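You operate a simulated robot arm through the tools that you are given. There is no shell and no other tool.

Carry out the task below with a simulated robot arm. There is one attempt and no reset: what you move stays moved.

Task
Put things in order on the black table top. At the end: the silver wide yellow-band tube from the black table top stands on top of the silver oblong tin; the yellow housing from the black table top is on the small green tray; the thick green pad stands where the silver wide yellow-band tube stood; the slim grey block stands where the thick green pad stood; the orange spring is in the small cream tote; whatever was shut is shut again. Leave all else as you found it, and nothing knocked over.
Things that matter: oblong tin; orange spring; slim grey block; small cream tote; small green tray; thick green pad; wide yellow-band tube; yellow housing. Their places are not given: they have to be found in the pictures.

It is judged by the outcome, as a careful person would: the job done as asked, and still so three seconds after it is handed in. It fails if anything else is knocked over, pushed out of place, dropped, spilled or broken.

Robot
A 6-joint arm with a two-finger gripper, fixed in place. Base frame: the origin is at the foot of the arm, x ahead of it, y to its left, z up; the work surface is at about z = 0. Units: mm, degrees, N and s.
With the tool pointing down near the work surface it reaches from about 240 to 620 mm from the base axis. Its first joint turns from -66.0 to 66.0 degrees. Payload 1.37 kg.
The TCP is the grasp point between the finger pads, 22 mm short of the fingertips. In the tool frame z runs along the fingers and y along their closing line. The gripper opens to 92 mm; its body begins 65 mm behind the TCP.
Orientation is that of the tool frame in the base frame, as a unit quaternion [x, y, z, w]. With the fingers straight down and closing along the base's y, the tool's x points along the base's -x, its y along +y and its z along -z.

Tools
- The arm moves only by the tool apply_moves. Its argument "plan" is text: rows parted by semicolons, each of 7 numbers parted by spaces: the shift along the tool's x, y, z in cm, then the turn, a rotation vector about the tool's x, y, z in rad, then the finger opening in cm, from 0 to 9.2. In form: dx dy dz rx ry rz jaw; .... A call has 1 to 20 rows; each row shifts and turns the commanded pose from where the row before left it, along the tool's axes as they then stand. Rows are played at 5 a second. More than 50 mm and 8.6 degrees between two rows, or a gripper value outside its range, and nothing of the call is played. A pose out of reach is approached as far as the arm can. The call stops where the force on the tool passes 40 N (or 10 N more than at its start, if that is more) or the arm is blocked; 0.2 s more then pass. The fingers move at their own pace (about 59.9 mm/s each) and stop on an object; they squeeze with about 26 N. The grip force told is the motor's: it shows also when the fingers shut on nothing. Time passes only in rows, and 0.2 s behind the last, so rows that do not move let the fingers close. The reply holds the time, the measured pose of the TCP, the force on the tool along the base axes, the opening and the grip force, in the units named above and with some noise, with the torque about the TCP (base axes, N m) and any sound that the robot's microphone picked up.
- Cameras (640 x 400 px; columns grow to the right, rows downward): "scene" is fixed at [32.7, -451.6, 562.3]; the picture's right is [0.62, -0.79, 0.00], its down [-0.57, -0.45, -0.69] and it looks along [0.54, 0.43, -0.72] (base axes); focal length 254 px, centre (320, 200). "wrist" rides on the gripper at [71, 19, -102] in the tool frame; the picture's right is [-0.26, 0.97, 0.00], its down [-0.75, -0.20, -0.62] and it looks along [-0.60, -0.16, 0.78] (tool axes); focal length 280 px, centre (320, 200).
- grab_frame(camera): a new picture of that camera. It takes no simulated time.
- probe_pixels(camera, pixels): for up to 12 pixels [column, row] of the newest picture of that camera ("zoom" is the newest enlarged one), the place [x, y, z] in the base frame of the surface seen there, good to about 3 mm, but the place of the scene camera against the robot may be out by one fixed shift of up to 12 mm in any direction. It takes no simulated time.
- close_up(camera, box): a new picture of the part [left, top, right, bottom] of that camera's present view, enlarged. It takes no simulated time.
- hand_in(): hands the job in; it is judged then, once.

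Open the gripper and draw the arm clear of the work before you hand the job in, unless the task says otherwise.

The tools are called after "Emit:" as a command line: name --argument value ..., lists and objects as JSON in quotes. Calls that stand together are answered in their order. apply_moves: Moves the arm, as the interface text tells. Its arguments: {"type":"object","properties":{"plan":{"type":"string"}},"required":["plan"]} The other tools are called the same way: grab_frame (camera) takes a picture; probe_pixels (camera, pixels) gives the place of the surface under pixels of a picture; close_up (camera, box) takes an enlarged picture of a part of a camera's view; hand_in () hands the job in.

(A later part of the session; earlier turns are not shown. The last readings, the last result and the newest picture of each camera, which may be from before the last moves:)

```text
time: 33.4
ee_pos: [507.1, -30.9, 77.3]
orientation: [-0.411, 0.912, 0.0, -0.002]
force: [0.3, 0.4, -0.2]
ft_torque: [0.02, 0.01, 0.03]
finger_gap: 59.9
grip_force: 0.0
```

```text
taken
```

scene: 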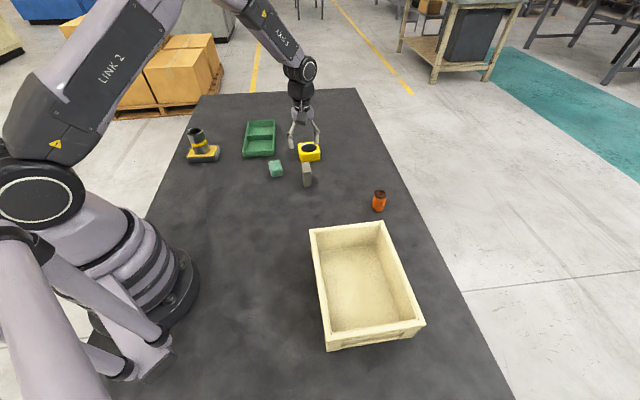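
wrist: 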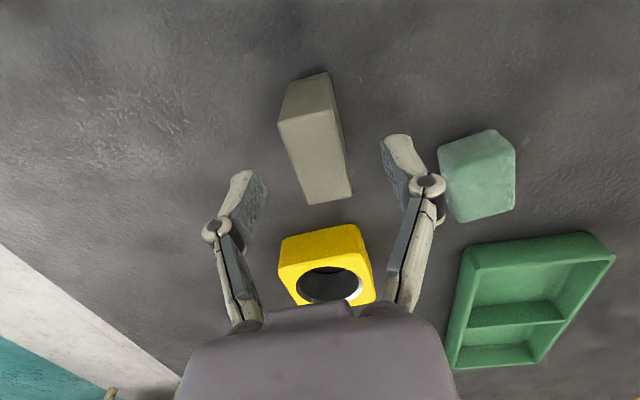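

The block lies between the fingers with clearance. I lower 3.7 cm and close.

Emit:
apply_moves --plan "0 0 2.5 0 0 0 6; 0 0 1.2 0 0 0 6; 0 0 0 0 0 0 6; 0 0 0 0 0 0 5; 0 0 0 0 0 0 4; 0 0 0 0 0 0 3; 0 0 0 0 0 0 1.5; 0 0 0 0 0 0 0.8; 0 0 0 0 0 0 0.8; 0 0 0 0 0 0 0.8"

Emit:
grab_frame --camera "wrist"

```text
time: 35.6
ee_pos: [507.8, -29.6, 40.3]
orientation: [-0.411, 0.912, 0.0, 0.0]
force: [0.4, -0.6, 0.3]
ft_torque: [-0.02, 0.07, 0.03]
finger_gap: 25.9
grip_force: 26.5
```

```text
taken
```

wrist: 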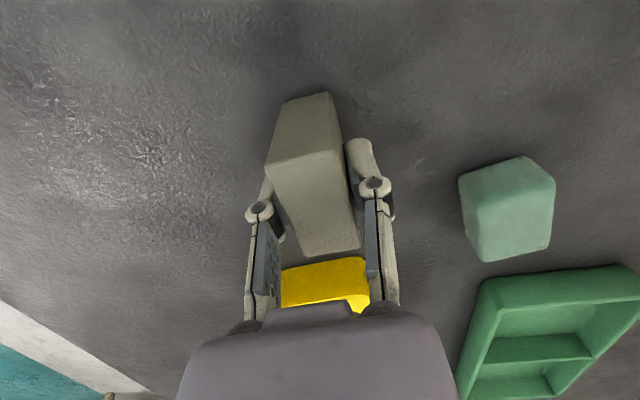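

Block gripped at 26 mm. I lift 8 cm and carry it to the pad's old place (TCP to about (337.6,-29.4), since the block sits 3.5 mm off the TCP).

Emit:
apply_moves --plan "0 0 -1 0 0 0 0.8; 0 0 -3 0 0 0 0.8; 0 0 -4 0 0 0 0.8; 2.81 3.19 0 0 0 0 0.8; 2.81 3.19 0 0 0 0 0.8; 2.81 3.19 0 0 0 0 0.8; 2.81 3.19 0 0 0 0 0.8; 0 0 0 0 0 0 0.8"

Emit:
grab_frame --camera "wrist"

Emit:
grab_frame --camera "scene"

```text
time: 37.4
ee_pos: [338.2, -28.9, 120.5]
orientation: [-0.411, 0.912, 0.0, 0.0]
force: [-0.1, -0.9, -2.1]
ft_torque: [-0.01, 0.02, -0.03]
finger_gap: 25.7
grip_force: 25.8
```

```text
taken
```

wrist: 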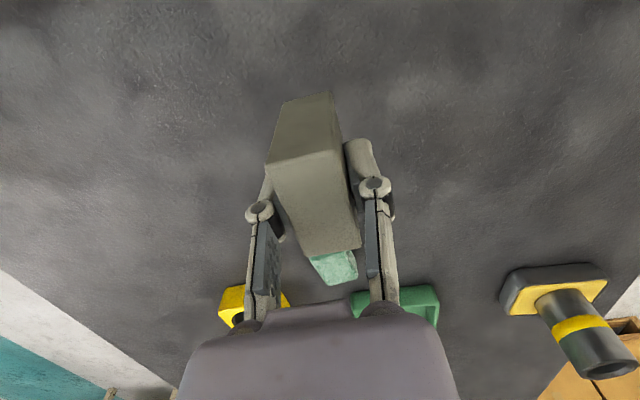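

```text
taken
```

scene: 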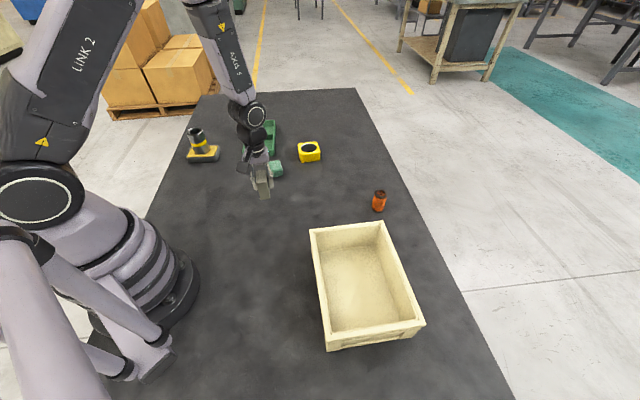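

The block is held upright (2 N). I lower 7.6 cm, then step down to contact.

Emit:
apply_moves --plan "0 0 4 0 0 0 0.8; 0 0 2.6 0 0 0 0.8; 0 0 1 0 0 0 0.8; 0 0 0 0 0 0 0.8"

Emit:
apply_moves --plan "0 0 0.2 0 0 0 0.8; 0 0 0 0 0 0 0.8"

Emit:
apply_moves --plan "0 0 0.1 0 0 0 0.8; 0 0 0 0 0 0 0.8"

```text
time: 38.4
ee_pos: [338.0, -29.7, 44.2]
orientation: [-0.411, 0.912, 0.0, 0.0]
force: [0.7, 0.0, -1.8]
ft_torque: [0.01, -0.01, 0.01]
finger_gap: 25.5
grip_force: 25.9
```

```text
time: 39.0
ee_pos: [338.9, -30.2, 41.7]
orientation: [-0.411, 0.912, 0.0, 0.0]
force: [-0.9, 0.1, -1.9]
ft_torque: [0.01, -0.02, 0.03]
finger_gap: 25.5
grip_force: 25.5
```

```text
time: 39.6
ee_pos: [338.4, -28.7, 43.2]
orientation: [-0.411, 0.912, 0.001, 0.001]
force: [-0.3, -0.3, -2.1]
ft_torque: [0.0, 0.0, 0.03]
finger_gap: 25.9
grip_force: 26.0
```

Not yet touching (force -2 N). I go on by 1 mm steps.

Emit:
apply_moves --plan "0 0 0.1 0 0 0 0.8; 0 0 0 0 0 0 0.8"

Emit:
apply_moves --plan "0 0 0.05 0 0 0 0.8; 0 0 0 0 0 0 0.8"

```text
time: 40.2
ee_pos: [337.6, -29.9, 41.3]
orientation: [-0.411, 0.912, 0.0, 0.0]
force: [0.9, -0.1, -1.4]
ft_torque: [-0.01, -0.01, 0.0]
finger_gap: 25.7
grip_force: 26.1
```

```text
time: 40.8
ee_pos: [337.8, -30.9, 40.9]
orientation: [-0.411, 0.912, 0.0, 0.0]
force: [0.3, 0.6, -2.3]
ft_torque: [-0.02, 0.03, 0.03]
finger_gap: 25.9
grip_force: 26.3
```

Still no contact; I continue with 0.5–1 mm steps.

Emit:
apply_moves --plan "0 0 0.06 0 0 0 0.8; 0 0 0 0 0 0 0.8"

Emit:
apply_moves --plan "0 0 0.05 0 0 0 0.8; 0 0 0 0 0 0 0.8"

```text
time: 41.4
ee_pos: [337.9, -29.7, 41.2]
orientation: [-0.411, 0.912, 0.0, 0.0]
force: [-2.7, 5.1, 15.2]
ft_torque: [0.12, 0.13, -0.02]
finger_gap: 25.7
grip_force: 26.0
```

```text
time: 42.0
ee_pos: [338.2, -29.9, 41.1]
orientation: [-0.411, 0.912, 0.0, 0.001]
force: [-3.0, 6.6, 18.7]
ft_torque: [0.18, 0.07, -0.01]
finger_gap: 25.7
grip_force: 25.9
```

Contact (about 19 N). I ease up 0.8 mm and open gradually.

Emit:
apply_moves --plan "0 0 -0.08 0 0 0 0.8; 0 0 0 0 0 0 0.8; 0 0 0 0 0 0 2.7; 0 0 0 0 0 0 3.2; 0 0 0 0 0 0 4; 0 0 0 0 0 0 5; 0 0 0 0 0 0 6; 0 0 0 0 0 0 6"

Emit:
grab_frame --camera "wrist"

```text
time: 43.8
ee_pos: [337.6, -30.4, 41.3]
orientation: [-0.411, 0.912, -0.001, 0.0]
force: [0.0, 0.7, 0.0]
ft_torque: [0.01, 0.02, -0.01]
finger_gap: 59.8
grip_force: 0.2
```

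```text
taken
```

wrist: 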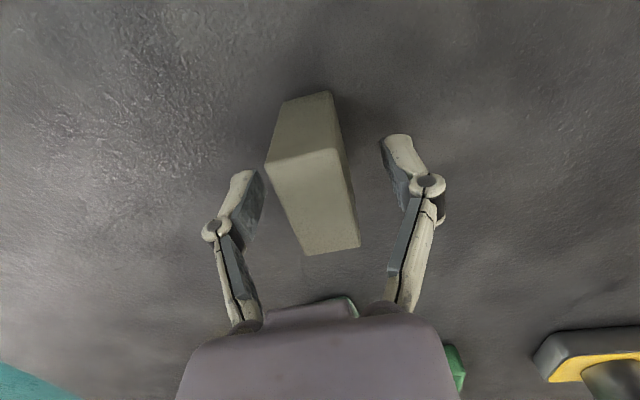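

Block stands free at the pad's old place. I rise 11 cm and go over to the yellow housing (618,54) with the jaw wide.

Emit:
apply_moves --plan "0 0 -2 0 0 0 6; 0 0 -3 0 0 0 6; 0 0 -3 0 0 0 6; 0 0 -3 0 0 0 6; -3.56 -2.21 0 0 0 0 8.5; -3.56 -2.21 0 0 0 0 8.5; -3.56 -2.21 0 0 0 0 8.5; -3.56 -2.21 0 0 0 0 8.5; -3.56 -2.21 0 0 0 0 8.5; 0 0 0 0 0 0 8.5"

Emit:
grab_frame --camera "wrist"

Emit:
grab_frame --camera "scene"

```text
time: 46.0
ee_pos: [540.4, 28.9, 150.1]
orientation: [-0.411, 0.912, 0.0, 0.0]
force: [1.0, -0.3, 0.1]
ft_torque: [0.01, -0.03, 0.04]
finger_gap: 85.0
grip_force: 0.0
```

```text
taken
```

wrist: 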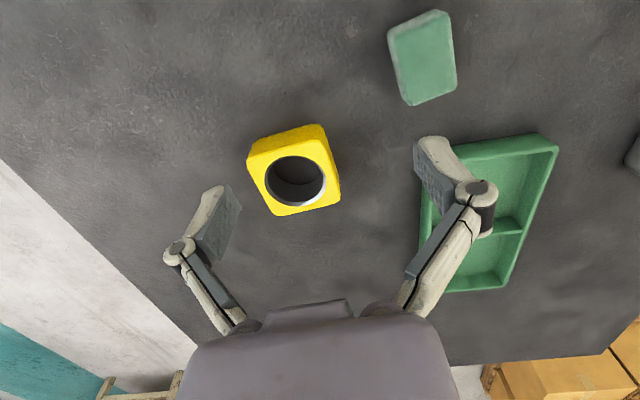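

```text
taken
```

scene: 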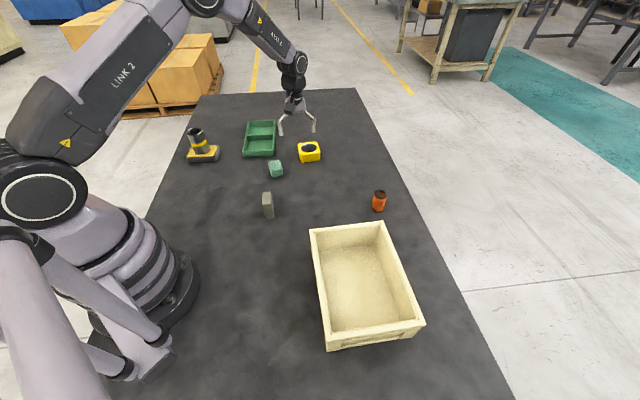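

Good view of the housing at (294,170). I enlarge and measure it again.

Emit:
close_up --camera "wrist" --box '[230, 110, 360, 230]'

```text
3.33 times, centred on (295, 170) of wrist
```

zoom: 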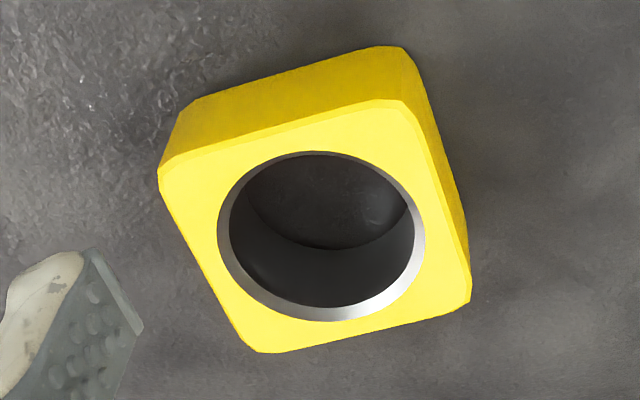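

I probe the housing's top edge corners and edge midpoints: zoom (163,175), (405,105), (468,298), (258,348), and sides.

Emit:
probe_pixels --camera "zoom" --pixels '[[168, 168], [402, 107], [464, 298], [257, 345], [285, 136], [436, 200], [360, 328], [206, 260], [190, 240], [450, 240], [320, 130], [320, 335]]'

```text
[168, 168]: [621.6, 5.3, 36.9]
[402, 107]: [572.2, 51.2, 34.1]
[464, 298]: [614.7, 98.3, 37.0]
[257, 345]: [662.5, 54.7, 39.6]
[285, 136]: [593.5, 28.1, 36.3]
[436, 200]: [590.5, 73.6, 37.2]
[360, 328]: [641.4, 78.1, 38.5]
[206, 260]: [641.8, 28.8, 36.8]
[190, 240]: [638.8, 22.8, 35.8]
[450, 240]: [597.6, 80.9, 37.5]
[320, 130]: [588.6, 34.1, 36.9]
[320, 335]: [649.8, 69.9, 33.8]
```

Housing centre is (617,52), orientation about 48 degrees, matching the tool's 48.5. I move above it, aiming 6 mm nearer to the base along its edge for reach.

Emit:
apply_moves --plan "-3.12 -2.12 0 0 0 0 8.5; -3.12 -2.12 0 0 0 0 8.5; 0 0 0 0 0 0 8.5; 0 0 0 0 0 0 8.5"

Emit:
grab_frame --camera "wrist"

```text
time: 47.0
ee_pos: [613.4, 47.5, 150.9]
orientation: [-0.411, 0.912, 0.002, 0.0]
force: [0.2, 0.1, 0.5]
ft_torque: [0.01, 0.01, 0.01]
finger_gap: 85.3
grip_force: 0.2
```

```text
taken
```

wrist: 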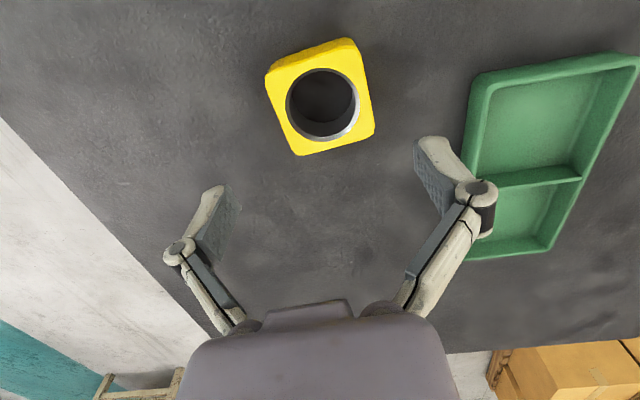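

Reached (613,47.5) with the housing centred at (322,102) as expected. I lower to z about 60 and check pose and view.

Emit:
apply_moves --plan "0 0 4 0 0 0 8.5; 0 0 3 0 0 0 8.5; 0 0 2 0 0 0 8.5; 0 0 0 0 0 0 8.5"

Emit:
grab_frame --camera "wrist"

```text
time: 48.0
ee_pos: [612.0, 47.0, 60.8]
orientation: [-0.411, 0.912, 0.0, 0.0]
force: [0.0, -0.9, 0.3]
ft_torque: [0.03, 0.0, 0.0]
finger_gap: 84.9
grip_force: 0.0
```

```text
taken
```

wrist: 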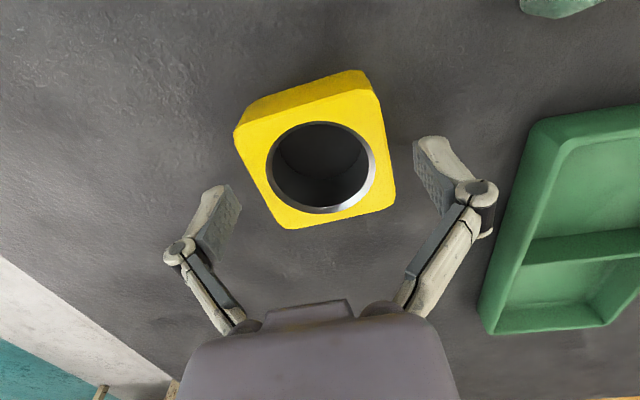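

The housing is centred between the fingers. I lower 2.4 cm and close.

Emit:
apply_moves --plan "0 0 1.5 0 0 0 8.5; 0 0 0.9 0 0 0 8.5; 0 0 0 0 0 0 8.5; 0 0 0 0 0 0 7.8; 0 0 0 0 0 0 7.2; 0 0 0 0 0 0 6.6; 0 0 0 0 0 0 6; 0 0 0 0 0 0 5; 0 0 0 0 0 0 5; 0 0 0 0 0 0 5"

Emit:
grab_frame --camera "wrist"

```text
time: 50.2
ee_pos: [611.6, 47.1, 37.3]
orientation: [-0.41, 0.912, 0.0, 0.001]
force: [1.3, -2.5, 4.7]
ft_torque: [-0.05, -0.1, 0.0]
finger_gap: 73.3
grip_force: 25.9
```

```text
taken
```

wrist: 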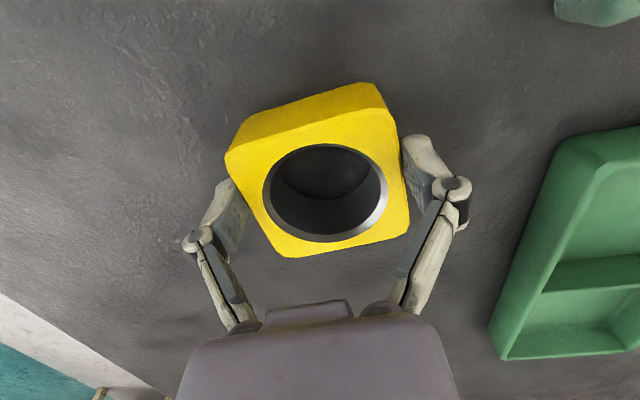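

Fingers stopped at 73 mm, so the housing is larger than estimated (about 72 mm). I lift slowly a bit and check the hold.

Emit:
apply_moves --plan "0 0 -0.3 0 0 0 5; 0 0 -0.7 0 0 0 5; 0 0 -1 0 0 0 5; 0 0 0 0 0 0 5"

Emit:
grab_frame --camera "wrist"

Emit:
close_up --camera "scene" --box '[260, 100, 360, 180]'

```text
time: 51.2
ee_pos: [611.8, 49.4, 56.9]
orientation: [-0.411, 0.912, 0.001, 0.0]
force: [-0.5, -0.1, -2.4]
ft_torque: [-0.02, 0.02, 0.01]
finger_gap: 73.5
grip_force: 25.6
```

```text
taken
```

wrist: 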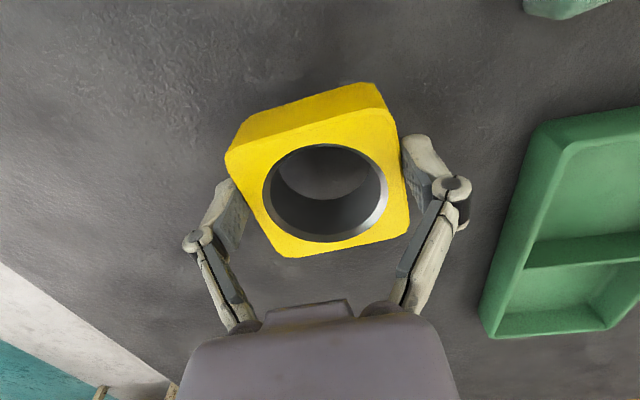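

```text
5.00 times, centred on (310, 140) of scene
```

zoom: 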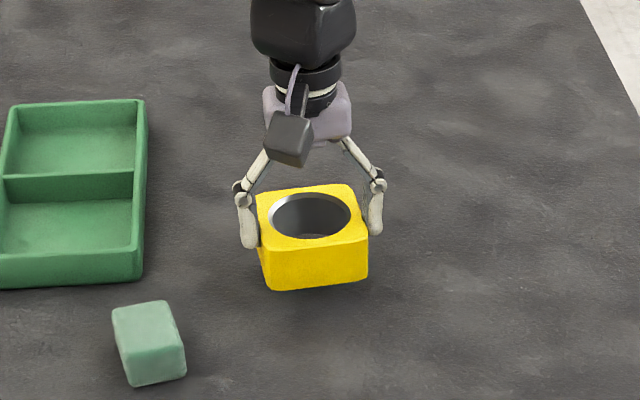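

The housing hangs level (2.4 N). I probe its top in the current view to find its offset from the TCP.

Emit:
close_up --camera "wrist" --box '[210, 70, 430, 270]'

```text
2.00 times, centred on (320, 170) of wrist
```

zoom: 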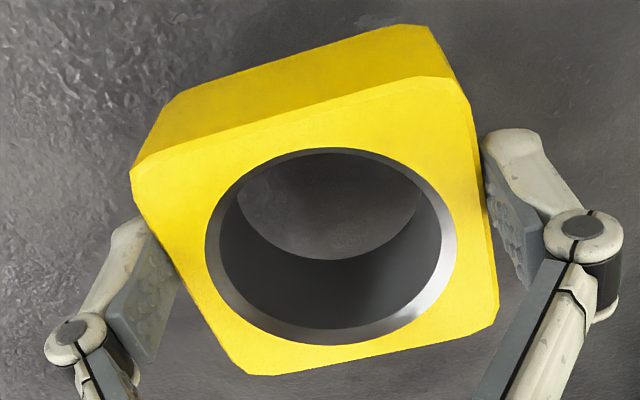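

Emit:
probe_pixels --camera "zoom" --pixels '[[142, 180], [450, 85], [488, 320], [255, 368], [300, 125], [475, 200], [370, 350], [190, 275], [485, 165], [540, 250], [125, 230], [160, 330]]'

```text
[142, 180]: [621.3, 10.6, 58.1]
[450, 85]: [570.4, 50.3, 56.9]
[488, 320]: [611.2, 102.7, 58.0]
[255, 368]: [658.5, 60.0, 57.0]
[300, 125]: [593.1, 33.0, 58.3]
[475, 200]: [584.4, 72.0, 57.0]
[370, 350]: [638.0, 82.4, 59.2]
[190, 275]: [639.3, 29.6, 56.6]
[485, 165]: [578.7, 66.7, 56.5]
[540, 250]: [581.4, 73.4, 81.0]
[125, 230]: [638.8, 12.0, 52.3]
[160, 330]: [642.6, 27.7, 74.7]
```

The housing's centre is about 7 mm beyond the TCP along the tool's -x. I lift to z about 180 and carry it above the tray's near compartment, then turn 4.5 degrees to match the tray.

Emit:
apply_moves --plan "0 0 -3 0 0 0 5; 0 0 -3 0 0 0 5; 0 0 -3 0 0 0 5; 0 0 -3 0 0 0 5; -1.72 3.38 0 0 0 0 5; -1.72 3.38 0 0 0 0 5; -1.72 3.38 0 0 0 0 5; -1.72 3.38 0 0 0 0 5; -1.72 3.38 0 0 0 0 5; 0 0 0 0 0 0.08 5; 0 0 0 0 0 0 5"

Emit:
grab_frame --camera "wrist"

Emit:
grab_frame --camera "scene"

```text
time: 53.6
ee_pos: [543.4, 226.0, 177.9]
orientation: [-0.373, 0.928, 0.0, 0.0]
force: [0.2, 0.5, -2.6]
ft_torque: [-0.02, 0.02, 0.01]
finger_gap: 72.9
grip_force: 26.0
```

```text
taken
```

wrist: 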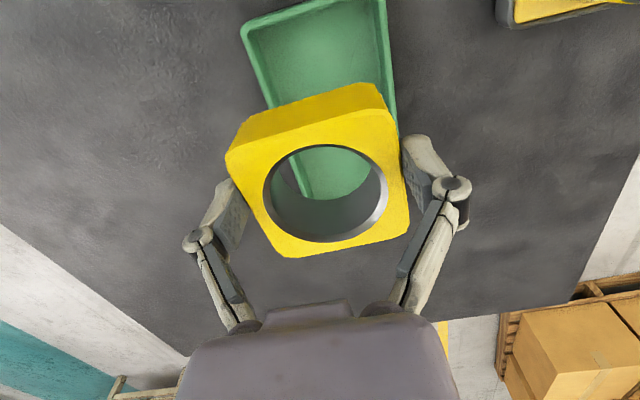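

```text
taken
```

scene: 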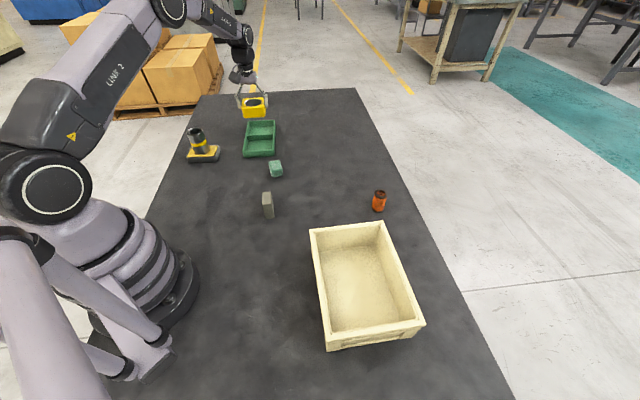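

The near compartment shows at (320,60) above the housing. I enlarge this part to probe the rim and floor corners.

Emit:
close_up --camera "wrist" --box '[230, 0, 410, 115]'

```text
3.48 times, centred on (320, 58) of wrist
```

zoom: 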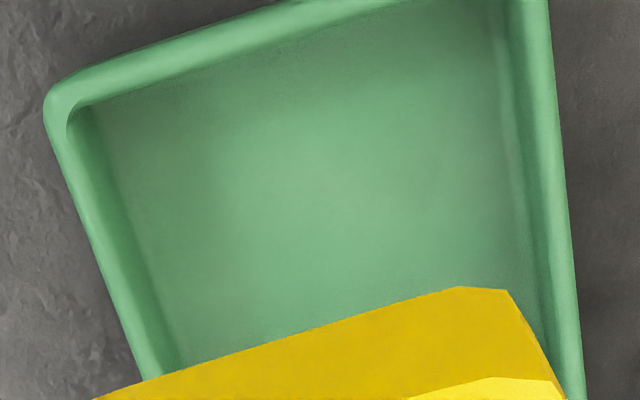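

Emit:
probe_pixels --camera "zoom" --pixels '[[140, 220], [165, 310], [105, 230], [88, 225], [525, 220], [538, 310], [540, 215], [562, 215], [240, 75], [400, 30], [240, 40], [65, 95]]'

Emit:
probe_pixels --camera "wrist" --pixels '[[298, 160], [304, 185], [302, 195], [320, 170], [345, 160], [296, 150], [307, 192], [310, 185], [335, 185], [300, 170], [290, 165], [294, 175]]'

```text
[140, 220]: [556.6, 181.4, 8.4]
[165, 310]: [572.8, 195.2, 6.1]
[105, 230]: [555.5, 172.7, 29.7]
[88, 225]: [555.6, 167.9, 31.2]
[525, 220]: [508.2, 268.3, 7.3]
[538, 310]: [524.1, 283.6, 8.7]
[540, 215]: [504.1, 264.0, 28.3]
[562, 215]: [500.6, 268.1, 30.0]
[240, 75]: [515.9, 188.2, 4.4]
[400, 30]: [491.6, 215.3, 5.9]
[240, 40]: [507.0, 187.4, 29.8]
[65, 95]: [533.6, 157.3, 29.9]
```

```text
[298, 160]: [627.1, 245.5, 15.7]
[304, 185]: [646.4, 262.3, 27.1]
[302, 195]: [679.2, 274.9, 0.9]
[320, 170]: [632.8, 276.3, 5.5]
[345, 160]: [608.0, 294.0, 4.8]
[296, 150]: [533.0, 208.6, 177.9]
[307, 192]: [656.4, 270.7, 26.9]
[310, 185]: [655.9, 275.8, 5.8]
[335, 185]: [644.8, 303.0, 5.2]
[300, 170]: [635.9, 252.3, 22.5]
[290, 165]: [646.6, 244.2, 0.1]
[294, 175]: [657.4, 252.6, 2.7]
```

The compartment interior works out to about 97x93 mm centred at (540,231). I probe the held housing's top to know where its centre is now.

Emit:
close_up --camera "wrist" --box '[210, 70, 430, 270]'

Emit:
probe_pixels --camera "zoom" --pixels '[[142, 180], [450, 85], [488, 320], [255, 368], [300, 125], [475, 200], [370, 350], [190, 275], [160, 230], [420, 95], [310, 360], [465, 130]]'

```text
2.00 times, centred on (320, 170) of wrist
```

zoom: 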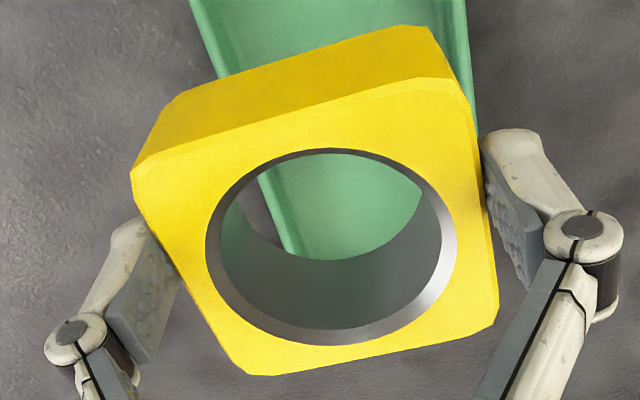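

```text
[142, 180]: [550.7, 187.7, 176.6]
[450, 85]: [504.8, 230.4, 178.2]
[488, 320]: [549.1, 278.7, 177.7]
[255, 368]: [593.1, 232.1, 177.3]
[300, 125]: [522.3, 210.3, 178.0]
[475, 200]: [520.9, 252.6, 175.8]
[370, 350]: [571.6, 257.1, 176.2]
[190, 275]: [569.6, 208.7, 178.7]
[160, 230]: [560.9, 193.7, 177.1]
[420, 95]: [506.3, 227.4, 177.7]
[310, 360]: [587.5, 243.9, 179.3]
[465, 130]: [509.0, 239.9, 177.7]
```

Housing centre is (547.7,232), so I shift it about 8 mm to the compartment centre (540,231), turn 1.7 degrees more, and lower to z about 75.

Emit:
apply_moves --plan "0.65 0.44 0 0 0 0 5; 0 0 0 0 0 0.03 5; 0 0 3 0 0 0 5; 0 0 3 0 0 0 5; 0 0 3 0 0 0 5; 0 0 1.3 0 0 0 5; 0 0 0 0 0 0 5"

Emit:
grab_frame --camera "wrist"

Emit:
close_up --camera "scene" --box '[210, 90, 310, 170]'

```text
time: 55.2
ee_pos: [535.9, 223.5, 72.9]
orientation: [-0.359, 0.933, 0.0, 0.001]
force: [0.3, -1.1, -2.8]
ft_torque: [-0.03, 0.03, 0.01]
finger_gap: 73.4
grip_force: 26.1
```

```text
taken
```

wrist: 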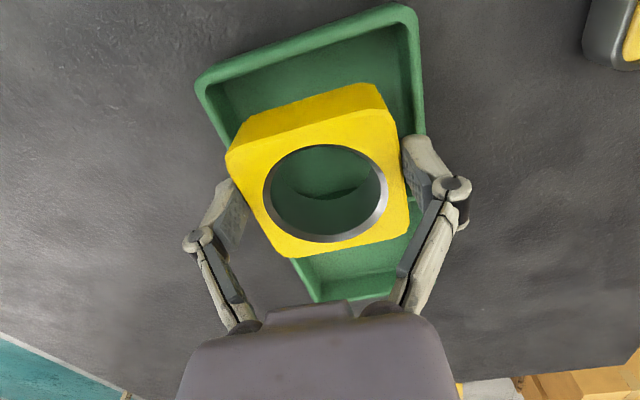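

```text
5.00 times, centred on (260, 130) of scene
```

zoom: 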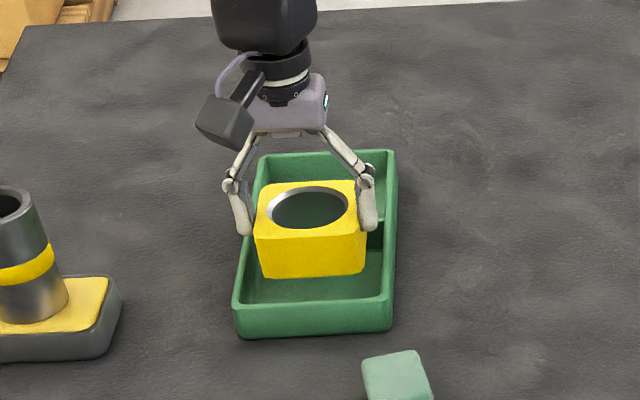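

The housing hovers over the near compartment. I probe the walls once more from this nearer view.

Emit:
close_up --camera "wrist" --box '[190, 0, 430, 150]'

```text
2.67 times, centred on (310, 75) of wrist
```

zoom: 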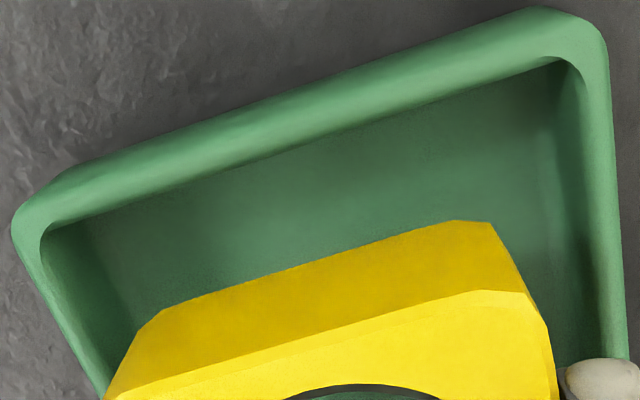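

Emit:
probe_pixels --camera "zoom" --pixels '[[48, 232], [85, 225], [110, 300], [90, 330], [560, 68], [545, 100], [560, 180], [578, 180], [605, 180], [300, 140], [420, 105], [300, 110]]'

Emit:
probe_pixels --camera "zoom" --pixels '[[160, 312], [480, 225], [300, 265], [540, 320], [120, 390], [490, 300], [565, 280], [130, 270], [20, 225], [600, 50], [530, 15], [90, 165]]'

```text
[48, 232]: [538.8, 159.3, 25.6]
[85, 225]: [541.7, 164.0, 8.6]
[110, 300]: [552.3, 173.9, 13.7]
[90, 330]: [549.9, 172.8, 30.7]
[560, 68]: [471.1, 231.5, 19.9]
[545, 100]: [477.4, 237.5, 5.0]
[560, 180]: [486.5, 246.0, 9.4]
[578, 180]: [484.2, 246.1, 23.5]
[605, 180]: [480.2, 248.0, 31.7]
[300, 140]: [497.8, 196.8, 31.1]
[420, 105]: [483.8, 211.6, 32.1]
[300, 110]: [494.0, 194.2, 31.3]
```

```text
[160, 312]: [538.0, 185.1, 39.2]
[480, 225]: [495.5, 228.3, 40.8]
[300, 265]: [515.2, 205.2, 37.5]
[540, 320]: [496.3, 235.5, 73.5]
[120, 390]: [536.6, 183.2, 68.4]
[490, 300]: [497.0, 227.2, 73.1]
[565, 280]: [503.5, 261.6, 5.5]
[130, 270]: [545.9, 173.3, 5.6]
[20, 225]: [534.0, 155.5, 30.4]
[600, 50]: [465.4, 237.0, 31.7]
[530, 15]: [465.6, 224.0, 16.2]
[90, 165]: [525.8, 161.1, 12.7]
```

The housing's bottom face is centred within about 1–2 mm in the compartment with about 9 mm margins all round. I lower 2.6 cm, then step to contact.

Emit:
apply_moves --plan "0 0 1.5 0 0 0 5; 0 0 1 0 0 0 5; 0 0 0 0 0 0 5"

Emit:
apply_moves --plan "0 0 0.2 0 0 0 5; 0 0 0 0 0 0 5"

Emit:
apply_moves --plan "0 0 0.1 0 0 0 5; 0 0 0 0 0 0 5"

```text
time: 56.0
ee_pos: [534.0, 222.5, 48.4]
orientation: [-0.36, 0.933, 0.0, 0.0]
force: [-0.7, 0.6, -2.4]
ft_torque: [-0.02, 0.01, 0.0]
finger_gap: 73.5
grip_force: 25.6
```

```text
time: 56.6
ee_pos: [534.7, 223.2, 46.6]
orientation: [-0.36, 0.933, -0.001, 0.0]
force: [0.6, -0.1, -3.2]
ft_torque: [-0.03, 0.01, -0.04]
finger_gap: 73.5
grip_force: 25.6
```

```text
time: 57.2
ee_pos: [533.9, 223.1, 46.0]
orientation: [-0.359, 0.933, 0.0, 0.0]
force: [0.1, 0.1, -2.8]
ft_torque: [0.02, 0.01, -0.03]
finger_gap: 73.3
grip_force: 26.0
```

No contact yet at z 46. I continue in 1 mm steps and take a look.

Emit:
apply_moves --plan "0 0 0.1 0 0 0 5; 0 0 0 0 0 0 5"

Emit:
apply_moves --plan "0 0 0.1 0 0 0 5; 0 0 0 0 0 0 5"

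Emit:
close_up --camera "scene" --box '[210, 90, 310, 170]'

```text
time: 57.8
ee_pos: [535.0, 222.6, 44.6]
orientation: [-0.36, 0.933, 0.0, 0.0]
force: [0.5, -0.1, -1.4]
ft_torque: [0.0, 0.06, 0.01]
finger_gap: 73.3
grip_force: 25.8
```

```text
time: 58.4
ee_pos: [534.2, 223.4, 44.0]
orientation: [-0.361, 0.933, 0.001, -0.001]
force: [-0.2, -0.3, -2.4]
ft_torque: [-0.06, 0.02, -0.01]
finger_gap: 73.3
grip_force: 26.8
```

```text
5.00 times, centred on (260, 130) of scene
```

zoom: 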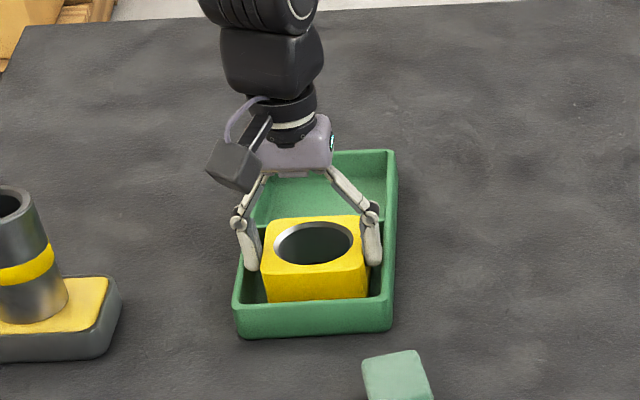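

Housing sits well inside the compartment, nearly down. I go on in 0.7 mm steps.

Emit:
apply_moves --plan "0 0 0.07 0 0 0 5; 0 0 0 0 0 0 5"

Emit:
apply_moves --plan "0 0 0.07 0 0 0 5; 0 0 0 0 0 0 5"

Emit:
apply_moves --plan "0 0 0.06 0 0 0 5; 0 0 0 0 0 0 5"

```text
time: 59.0
ee_pos: [535.5, 223.7, 43.2]
orientation: [-0.36, 0.933, -0.001, 0.0]
force: [0.4, 0.0, -3.2]
ft_torque: [-0.03, 0.06, 0.0]
finger_gap: 73.1
grip_force: 26.2
```

```text
time: 59.6
ee_pos: [535.1, 222.9, 42.5]
orientation: [-0.36, 0.933, -0.001, 0.0]
force: [0.5, 0.2, -3.5]
ft_torque: [-0.01, 0.01, -0.01]
finger_gap: 73.1
grip_force: 25.9
```

```text
time: 60.2
ee_pos: [534.5, 223.1, 41.7]
orientation: [-0.36, 0.933, 0.001, -0.001]
force: [-0.4, -0.6, -1.7]
ft_torque: [0.01, 0.01, -0.01]
finger_gap: 73.1
grip_force: 25.8
```

Expected contact is around z 41–42. I continue with 0.6 mm steps.

Emit:
apply_moves --plan "0 0 0.06 0 0 0 5; 0 0 0 0 0 0 5"

Emit:
apply_moves --plan "0 0 0.06 0 0 0 5; 0 0 0 0 0 0 5"

```text
time: 60.8
ee_pos: [534.5, 223.4, 40.9]
orientation: [-0.36, 0.933, 0.001, 0.0]
force: [-0.7, 0.3, 0.3]
ft_torque: [0.0, -0.06, 0.03]
finger_gap: 73.5
grip_force: 26.0
```

```text
time: 61.4
ee_pos: [534.2, 223.5, 42.6]
orientation: [-0.36, 0.933, 0.001, 0.0]
force: [-5.0, -2.2, 12.7]
ft_torque: [-0.16, 0.03, -0.01]
finger_gap: 73.6
grip_force: 25.6
```

Contact at z about 41. I ease up 0.5 mm, open by 1–2 mm only, and lift gently while opening further so the fingers miss the rims.

Emit:
apply_moves --plan "0 0 -0.05 0 0 0 5; 0 0 0 0 0 0 7.4; 0 0 0 0 0 0 7.5; 0 0 0 0 0 0 7.6; 0 0 0 0 0 0 7.6"

Emit:
close_up --camera "scene" --box '[210, 90, 310, 170]'

Emit:
grab_frame --camera "wrist"

```text
time: 62.6
ee_pos: [534.3, 222.4, 41.7]
orientation: [-0.36, 0.933, 0.001, 0.0]
force: [0.1, 0.4, -0.1]
ft_torque: [-0.01, 0.02, 0.03]
finger_gap: 75.9
grip_force: 0.1
```

```text
5.00 times, centred on (260, 130) of scene
```

zoom: 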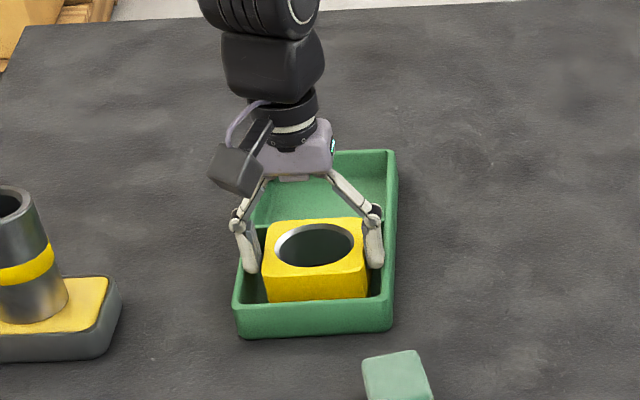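

```text
taken
```

wrist: 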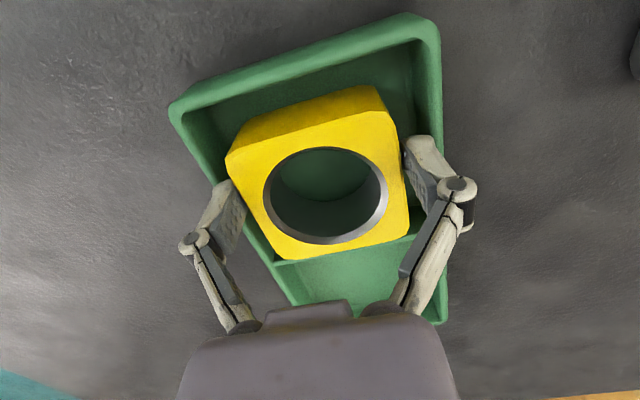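

Released at 76 mm with no side force. I rise gently, opening a little more as the fingers clear.

Emit:
apply_moves --plan "0 0 -0.3 0 0 0 7.6; 0 0 -0.6 0 0 0 7.7; 0 0 -1 0 0 0 8; 0 0 -2 0 0 0 8.5; 0 0 -3 0 0 0 8.5; 0 0 -4 0 0 0 8.5; 0 0 -3 0 0 0 8.5; 0 0 0 0 0 0 8.5"

Emit:
grab_frame --camera "wrist"

Emit:
close_up --camera "scene" --box '[170, 80, 330, 190]'

```text
time: 64.4
ee_pos: [532.8, 224.4, 179.8]
orientation: [-0.36, 0.933, 0.0, 0.0]
force: [-0.6, 0.3, -1.2]
ft_torque: [-0.06, -0.02, 0.02]
finger_gap: 85.1
grip_force: 0.1
```

```text
taken
```

wrist: 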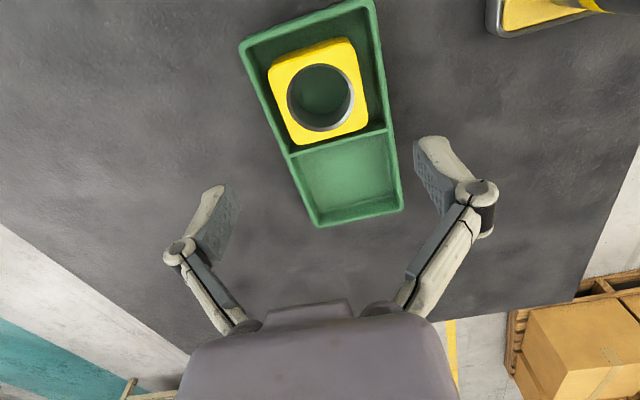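

```text
3.64 times, centred on (250, 135) of scene
```

zoom: 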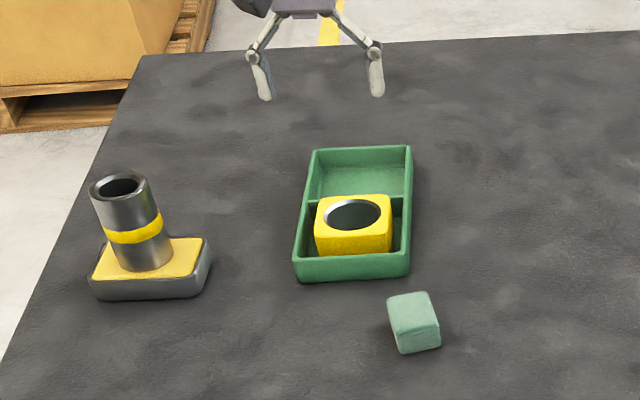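

The housing sits flat in the tray, and the tray, tin and tube are as they should be. Next the spring: I turn the tool back to zero yaw and travel at z about 180 to view it from (480,-270).

Emit:
apply_moves --plan "0 0 0 0 0 0.1472 7; 0 0 0 0 0 0.1472 7; 0 0 0 0 0 0.1472 7; 0 0 0 0 0 0.1472 7; 0 0 0 0 0 0.1472 7; 0.48 -4.49 0 0 0 0 7; 0.48 -4.49 0 0 0 0 7; 0.48 -4.49 0 0 0 0 7; 0.48 -4.49 0 0 0 0 7; 0.48 -4.49 0 0 0 0 7; 0.48 -4.49 0 0 0 0 7; 0.48 -4.49 0 0 0 0 7; 0.48 -4.49 0 0 0 0 7; 0.48 -4.49 0 0 0 0 7; 0.48 -4.49 0 0 0 0 7; 0.48 -4.49 0 0 0 0 7; 0 0 0 0 0 0 7"

Emit:
grab_frame --camera "wrist"

Emit:
grab_frame --camera "scene"

```text
time: 68.0
ee_pos: [484.1, -273.5, 180.6]
orientation: [-0.001, 1.0, 0.001, 0.0]
force: [-0.3, 0.0, -0.2]
ft_torque: [0.0, 0.01, -0.01]
finger_gap: 69.9
grip_force: 0.1
```

```text
taken
```

wrist: 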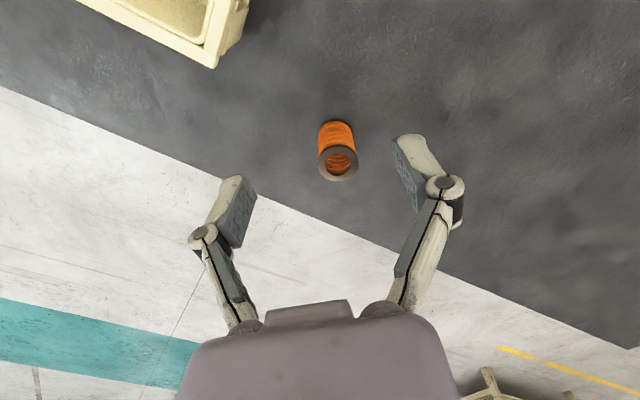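

```text
taken
```

scene: 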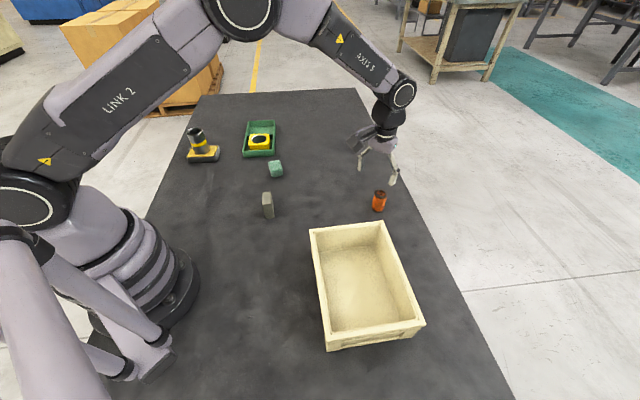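

The spring stands upright at (338,150) in the wrist view. I enlarge it and measure its top ring.

Emit:
close_up --camera "wrist" --box '[290, 105, 390, 195]'

```text
4.44 times, centred on (340, 150) of wrist
```

zoom: 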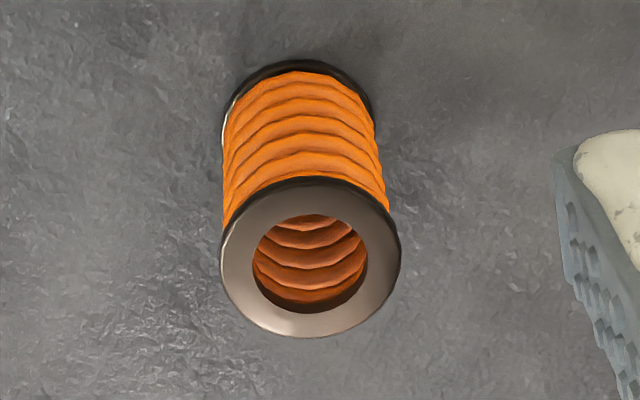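

Emit:
probe_pixels --camera "zoom" --pixels '[[308, 190], [228, 260], [390, 255], [310, 325], [265, 200], [360, 200], [250, 310], [370, 305], [300, 70], [380, 180], [226, 180], [238, 95]]'

```text
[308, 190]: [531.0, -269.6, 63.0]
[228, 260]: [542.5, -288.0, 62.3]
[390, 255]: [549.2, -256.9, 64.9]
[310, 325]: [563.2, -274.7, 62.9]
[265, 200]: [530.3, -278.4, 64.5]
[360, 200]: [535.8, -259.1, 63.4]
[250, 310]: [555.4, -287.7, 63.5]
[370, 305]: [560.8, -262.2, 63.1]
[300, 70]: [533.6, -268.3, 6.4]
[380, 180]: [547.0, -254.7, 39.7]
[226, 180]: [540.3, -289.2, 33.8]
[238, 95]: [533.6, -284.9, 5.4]
```

Spring centre is (547,-272), top at 63 mm, flange about 37 mm wide. I move over it and lower to z about 100.

Emit:
apply_moves --plan "-3.14 0.06 0 0 0 0 6.5; -3.14 0.06 0 0 0 0 6.5; 0 0 4 0 0 0 6.5; 0 0 3.5 0 0 0 6.5; 0 0 0 0 0 0 6.5"

Emit:
grab_frame --camera "wrist"

```text
time: 69.2
ee_pos: [543.9, -271.4, 106.4]
orientation: [0.001, 1.0, 0.0, 0.0]
force: [0.5, 0.5, -0.1]
ft_torque: [0.0, 0.04, 0.02]
finger_gap: 64.9
grip_force: 0.0
```

```text
taken
```

wrist: 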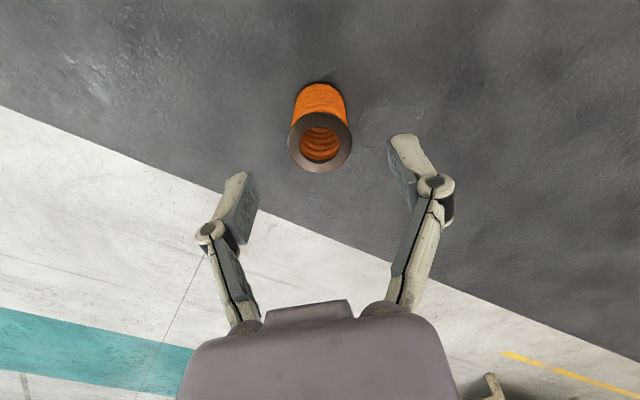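

The ring centre is at (320,142), exactly where a point under the TCP should show. I lower to z about 37 and close.

Emit:
apply_moves --plan "0 0 3 0 0 0 6.5; 0 0 2.5 0 0 0 6.5; 0 0 1.4 0 0 0 6.5; 0 0 0 0 0 0 6.5; 0 0 0 0 0 0 5.5; 0 0 0 0 0 0 4.8; 0 0 0 0 0 0 4.2; 0 0 0 0 0 0 3.6; 0 0 0 0 0 0 3; 0 0 0 0 0 0 2.5; 0 0 0 0 0 0 2.5; 0 0 0 0 0 0 2.5"

Emit:
grab_frame --camera "wrist"

```text
time: 71.8
ee_pos: [544.6, -269.3, 38.1]
orientation: [0.0, 1.0, 0.0, 0.0]
force: [-0.5, -0.5, 1.7]
ft_torque: [0.03, 0.01, -0.02]
finger_gap: 37.0
grip_force: 25.9
```

```text
taken
```

wrist: 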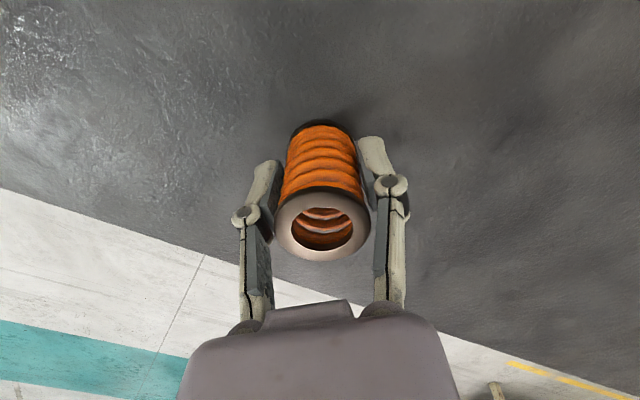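

Spring gripped at 37 mm. I lift to z about 200 and carry it above the tote's middle (300,-342).

Emit:
apply_moves --plan "0 0 -1 0 0 0 2.5; 0 0 -3 0 0 0 2.5; 0 0 -4 0 0 0 2.5; 0 0 -4 0 0 0 2.5; 0 0 -4 0 0 0 2.5; 4.08 -1.2 0 0 0 0 2.5; 4.08 -1.2 0 0 0 0 2.5; 4.08 -1.2 0 0 0 0 2.5; 4.08 -1.2 0 0 0 0 2.5; 4.08 -1.2 0 0 0 0 2.5; 4.08 -1.2 0 0 0 0 2.5; 0 0 0 0 0 0 2.5"

Emit:
grab_frame --camera "wrist"

Emit:
grab_frame --camera "scene"

```text
time: 74.4
ee_pos: [299.7, -344.0, 196.5]
orientation: [-0.001, 1.0, 0.0, 0.0]
force: [0.3, 0.4, -0.3]
ft_torque: [0.01, -0.01, -0.02]
finger_gap: 36.8
grip_force: 25.8
```

```text
taken
```

wrist: 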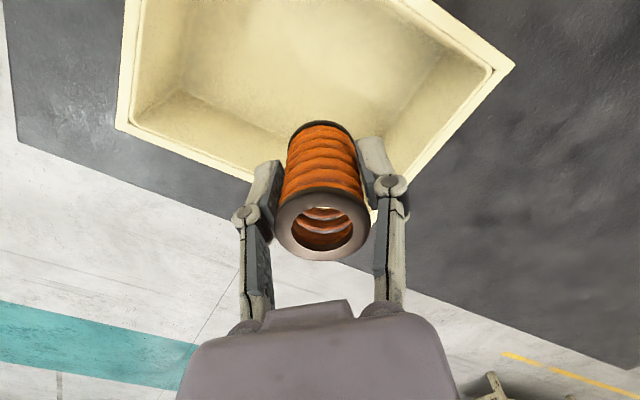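

```text
taken
```

scene: 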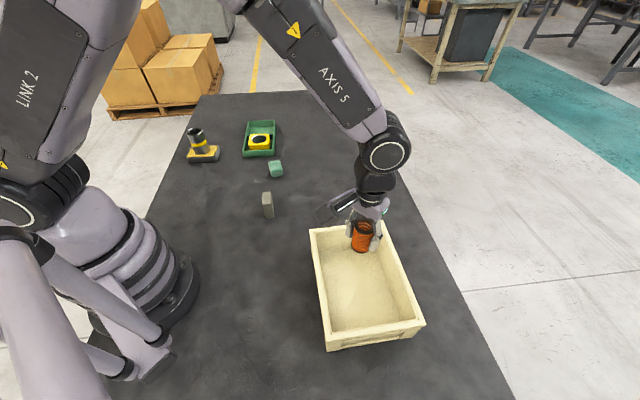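

I probe the tote's rim and floor in the wrist view to find the inside limits: rim corners near (513,65), (118,128), floor near (270,60).

Emit:
probe_pixels --camera "wrist" --pixels '[[513, 65], [118, 128], [490, 70], [137, 122], [270, 60], [320, 70], [250, 110], [370, 110], [185, 90], [415, 45], [255, 172], [410, 150]]'

```text
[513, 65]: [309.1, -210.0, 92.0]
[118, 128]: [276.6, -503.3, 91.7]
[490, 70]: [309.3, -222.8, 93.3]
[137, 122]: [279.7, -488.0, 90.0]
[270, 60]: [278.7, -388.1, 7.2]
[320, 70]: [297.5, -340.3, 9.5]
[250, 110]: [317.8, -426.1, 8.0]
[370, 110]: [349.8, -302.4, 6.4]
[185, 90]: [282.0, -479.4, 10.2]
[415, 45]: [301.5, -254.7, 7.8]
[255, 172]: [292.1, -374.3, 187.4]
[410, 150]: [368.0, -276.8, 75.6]
```

The tote's inside floor is at z about 8 and the spring is near its middle. I lower to about 6 mm above the floor and check.

Emit:
apply_moves --plan "0 0 4 0 0 0 2.5; 0 0 4 0 0 0 2.5; 0 0 3 0 0 0 2.5; 0 0 2 0 0 0 2.5; 0 0 1.2 0 0 0 2.5; 0 0 0 0 0 0 2.5"

Emit:
close_up --camera "scene" --box '[280, 170, 450, 360]'

```text
time: 75.8
ee_pos: [299.6, -343.0, 53.7]
orientation: [-0.001, 1.0, 0.0, 0.001]
force: [-0.3, 0.1, 0.0]
ft_torque: [0.01, -0.01, -0.02]
finger_gap: 36.7
grip_force: 26.0
```

```text
2.11 times, centred on (365, 265) of scene
```

zoom: 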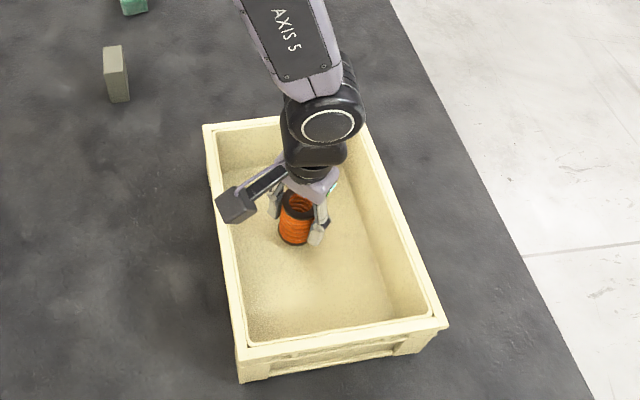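

The spring is inside the tote just above the floor; the camera arm is clear of the rim. I step down to contact.

Emit:
apply_moves --plan "0 0 0.3 0 0 0 2.5; 0 0 0 0 0 0 2.5"

Emit:
apply_moves --plan "0 0 0.2 0 0 0 2.5; 0 0 0 0 0 0 2.5"

Emit:
apply_moves --plan "0 0 0.1 0 0 0 2.5; 0 0 0 0 0 0 2.5"

```text
time: 76.4
ee_pos: [299.7, -341.9, 52.0]
orientation: [0.0, 1.0, 0.0, 0.001]
force: [-0.9, -0.2, -0.5]
ft_torque: [0.02, -0.01, 0.01]
finger_gap: 36.8
grip_force: 26.2
```

```text
time: 77.0
ee_pos: [300.4, -343.4, 48.5]
orientation: [0.0, 1.0, 0.0, -0.001]
force: [-0.7, 0.8, -0.7]
ft_torque: [0.04, -0.01, -0.01]
finger_gap: 36.8
grip_force: 26.4
```

```text
time: 77.6
ee_pos: [300.1, -341.0, 48.6]
orientation: [0.0, 1.0, 0.0, 0.0]
force: [0.7, 0.3, -0.9]
ft_torque: [-0.01, -0.02, 0.0]
finger_gap: 36.7
grip_force: 26.7
```

No contact yet; I continue by 1 mm steps.

Emit:
apply_moves --plan "0 0 0.1 0 0 0 2.5; 0 0 0 0 0 0 2.5"

Emit:
apply_moves --plan "0 0 0.1 0 0 0 2.5; 0 0 0 0 0 0 2.5"

Emit:
apply_moves --plan "0 0 0.07 0 0 0 2.5; 0 0 0 0 0 0 2.5"

```text
time: 78.2
ee_pos: [299.3, -342.0, 46.2]
orientation: [0.0, 1.0, 0.0, 0.0]
force: [-0.3, -0.7, 0.2]
ft_torque: [0.01, -0.03, 0.02]
finger_gap: 36.6
grip_force: 25.9
```

```text
time: 78.8
ee_pos: [300.3, -341.2, 46.9]
orientation: [-0.001, 1.0, 0.001, 0.0]
force: [0.7, -0.9, -0.7]
ft_torque: [0.01, -0.01, 0.01]
finger_gap: 36.7
grip_force: 25.6
```

```text
time: 79.4
ee_pos: [299.6, -342.0, 45.0]
orientation: [0.001, 1.0, 0.0, 0.001]
force: [0.3, -0.4, -1.6]
ft_torque: [0.01, 0.0, 0.04]
finger_gap: 36.8
grip_force: 26.1
```

Still free at z 45; I continue with small steps.

Emit:
apply_moves --plan "0 0 0.07 0 0 0 2.5; 0 0 0 0 0 0 2.5"

Emit:
apply_moves --plan "0 0 0.07 0 0 0 2.5; 0 0 0 0 0 0 2.5"

Emit:
apply_moves --plan "0 0 0.07 0 0 0 2.5; 0 0 0 0 0 0 2.5"

```text
time: 80.0
ee_pos: [300.6, -342.0, 44.5]
orientation: [0.0, 1.0, 0.0, 0.0]
force: [0.8, 0.2, -0.6]
ft_torque: [0.01, -0.01, 0.0]
finger_gap: 36.6
grip_force: 26.1
```

```text
time: 80.6
ee_pos: [299.8, -340.9, 43.7]
orientation: [0.001, 1.0, 0.001, 0.001]
force: [-0.5, 0.2, -0.9]
ft_torque: [-0.01, 0.0, -0.02]
finger_gap: 36.8
grip_force: 26.7
```

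```text
time: 81.2
ee_pos: [299.1, -341.3, 43.8]
orientation: [-0.001, 1.0, 0.0, 0.0]
force: [-0.5, -0.7, -0.6]
ft_torque: [-0.01, 0.0, 0.03]
finger_gap: 36.7
grip_force: 26.0
```

The floor may be a bit lower than measured; I keep stepping down.

Emit:
apply_moves --plan "0 0 0.07 0 0 0 2.5; 0 0 0 0 0 0 2.5"

Emit:
apply_moves --plan "0 0 0.07 0 0 0 2.5; 0 0 0 0 0 0 2.5"

Emit:
apply_moves --plan "0 0 0.07 0 0 0 2.5; 0 0 0 0 0 0 2.5"

```text
time: 81.8
ee_pos: [299.7, -341.2, 43.4]
orientation: [0.0, 1.0, -0.001, 0.0]
force: [-3.3, -1.2, 8.5]
ft_torque: [-0.01, 0.06, -0.01]
finger_gap: 36.7
grip_force: 26.2
```

```text
time: 82.4
ee_pos: [298.9, -341.2, 42.0]
orientation: [-0.002, 1.0, 0.0, 0.001]
force: [-0.3, 3.2, 19.8]
ft_torque: [0.09, -0.06, -0.01]
finger_gap: 36.8
grip_force: 25.4
```

```text
time: 83.0
ee_pos: [299.2, -341.7, 41.0]
orientation: [0.0, 1.0, 0.0, -0.001]
force: [1.9, 2.7, 20.1]
ft_torque: [0.09, -0.14, -0.02]
finger_gap: 36.8
grip_force: 25.9
```

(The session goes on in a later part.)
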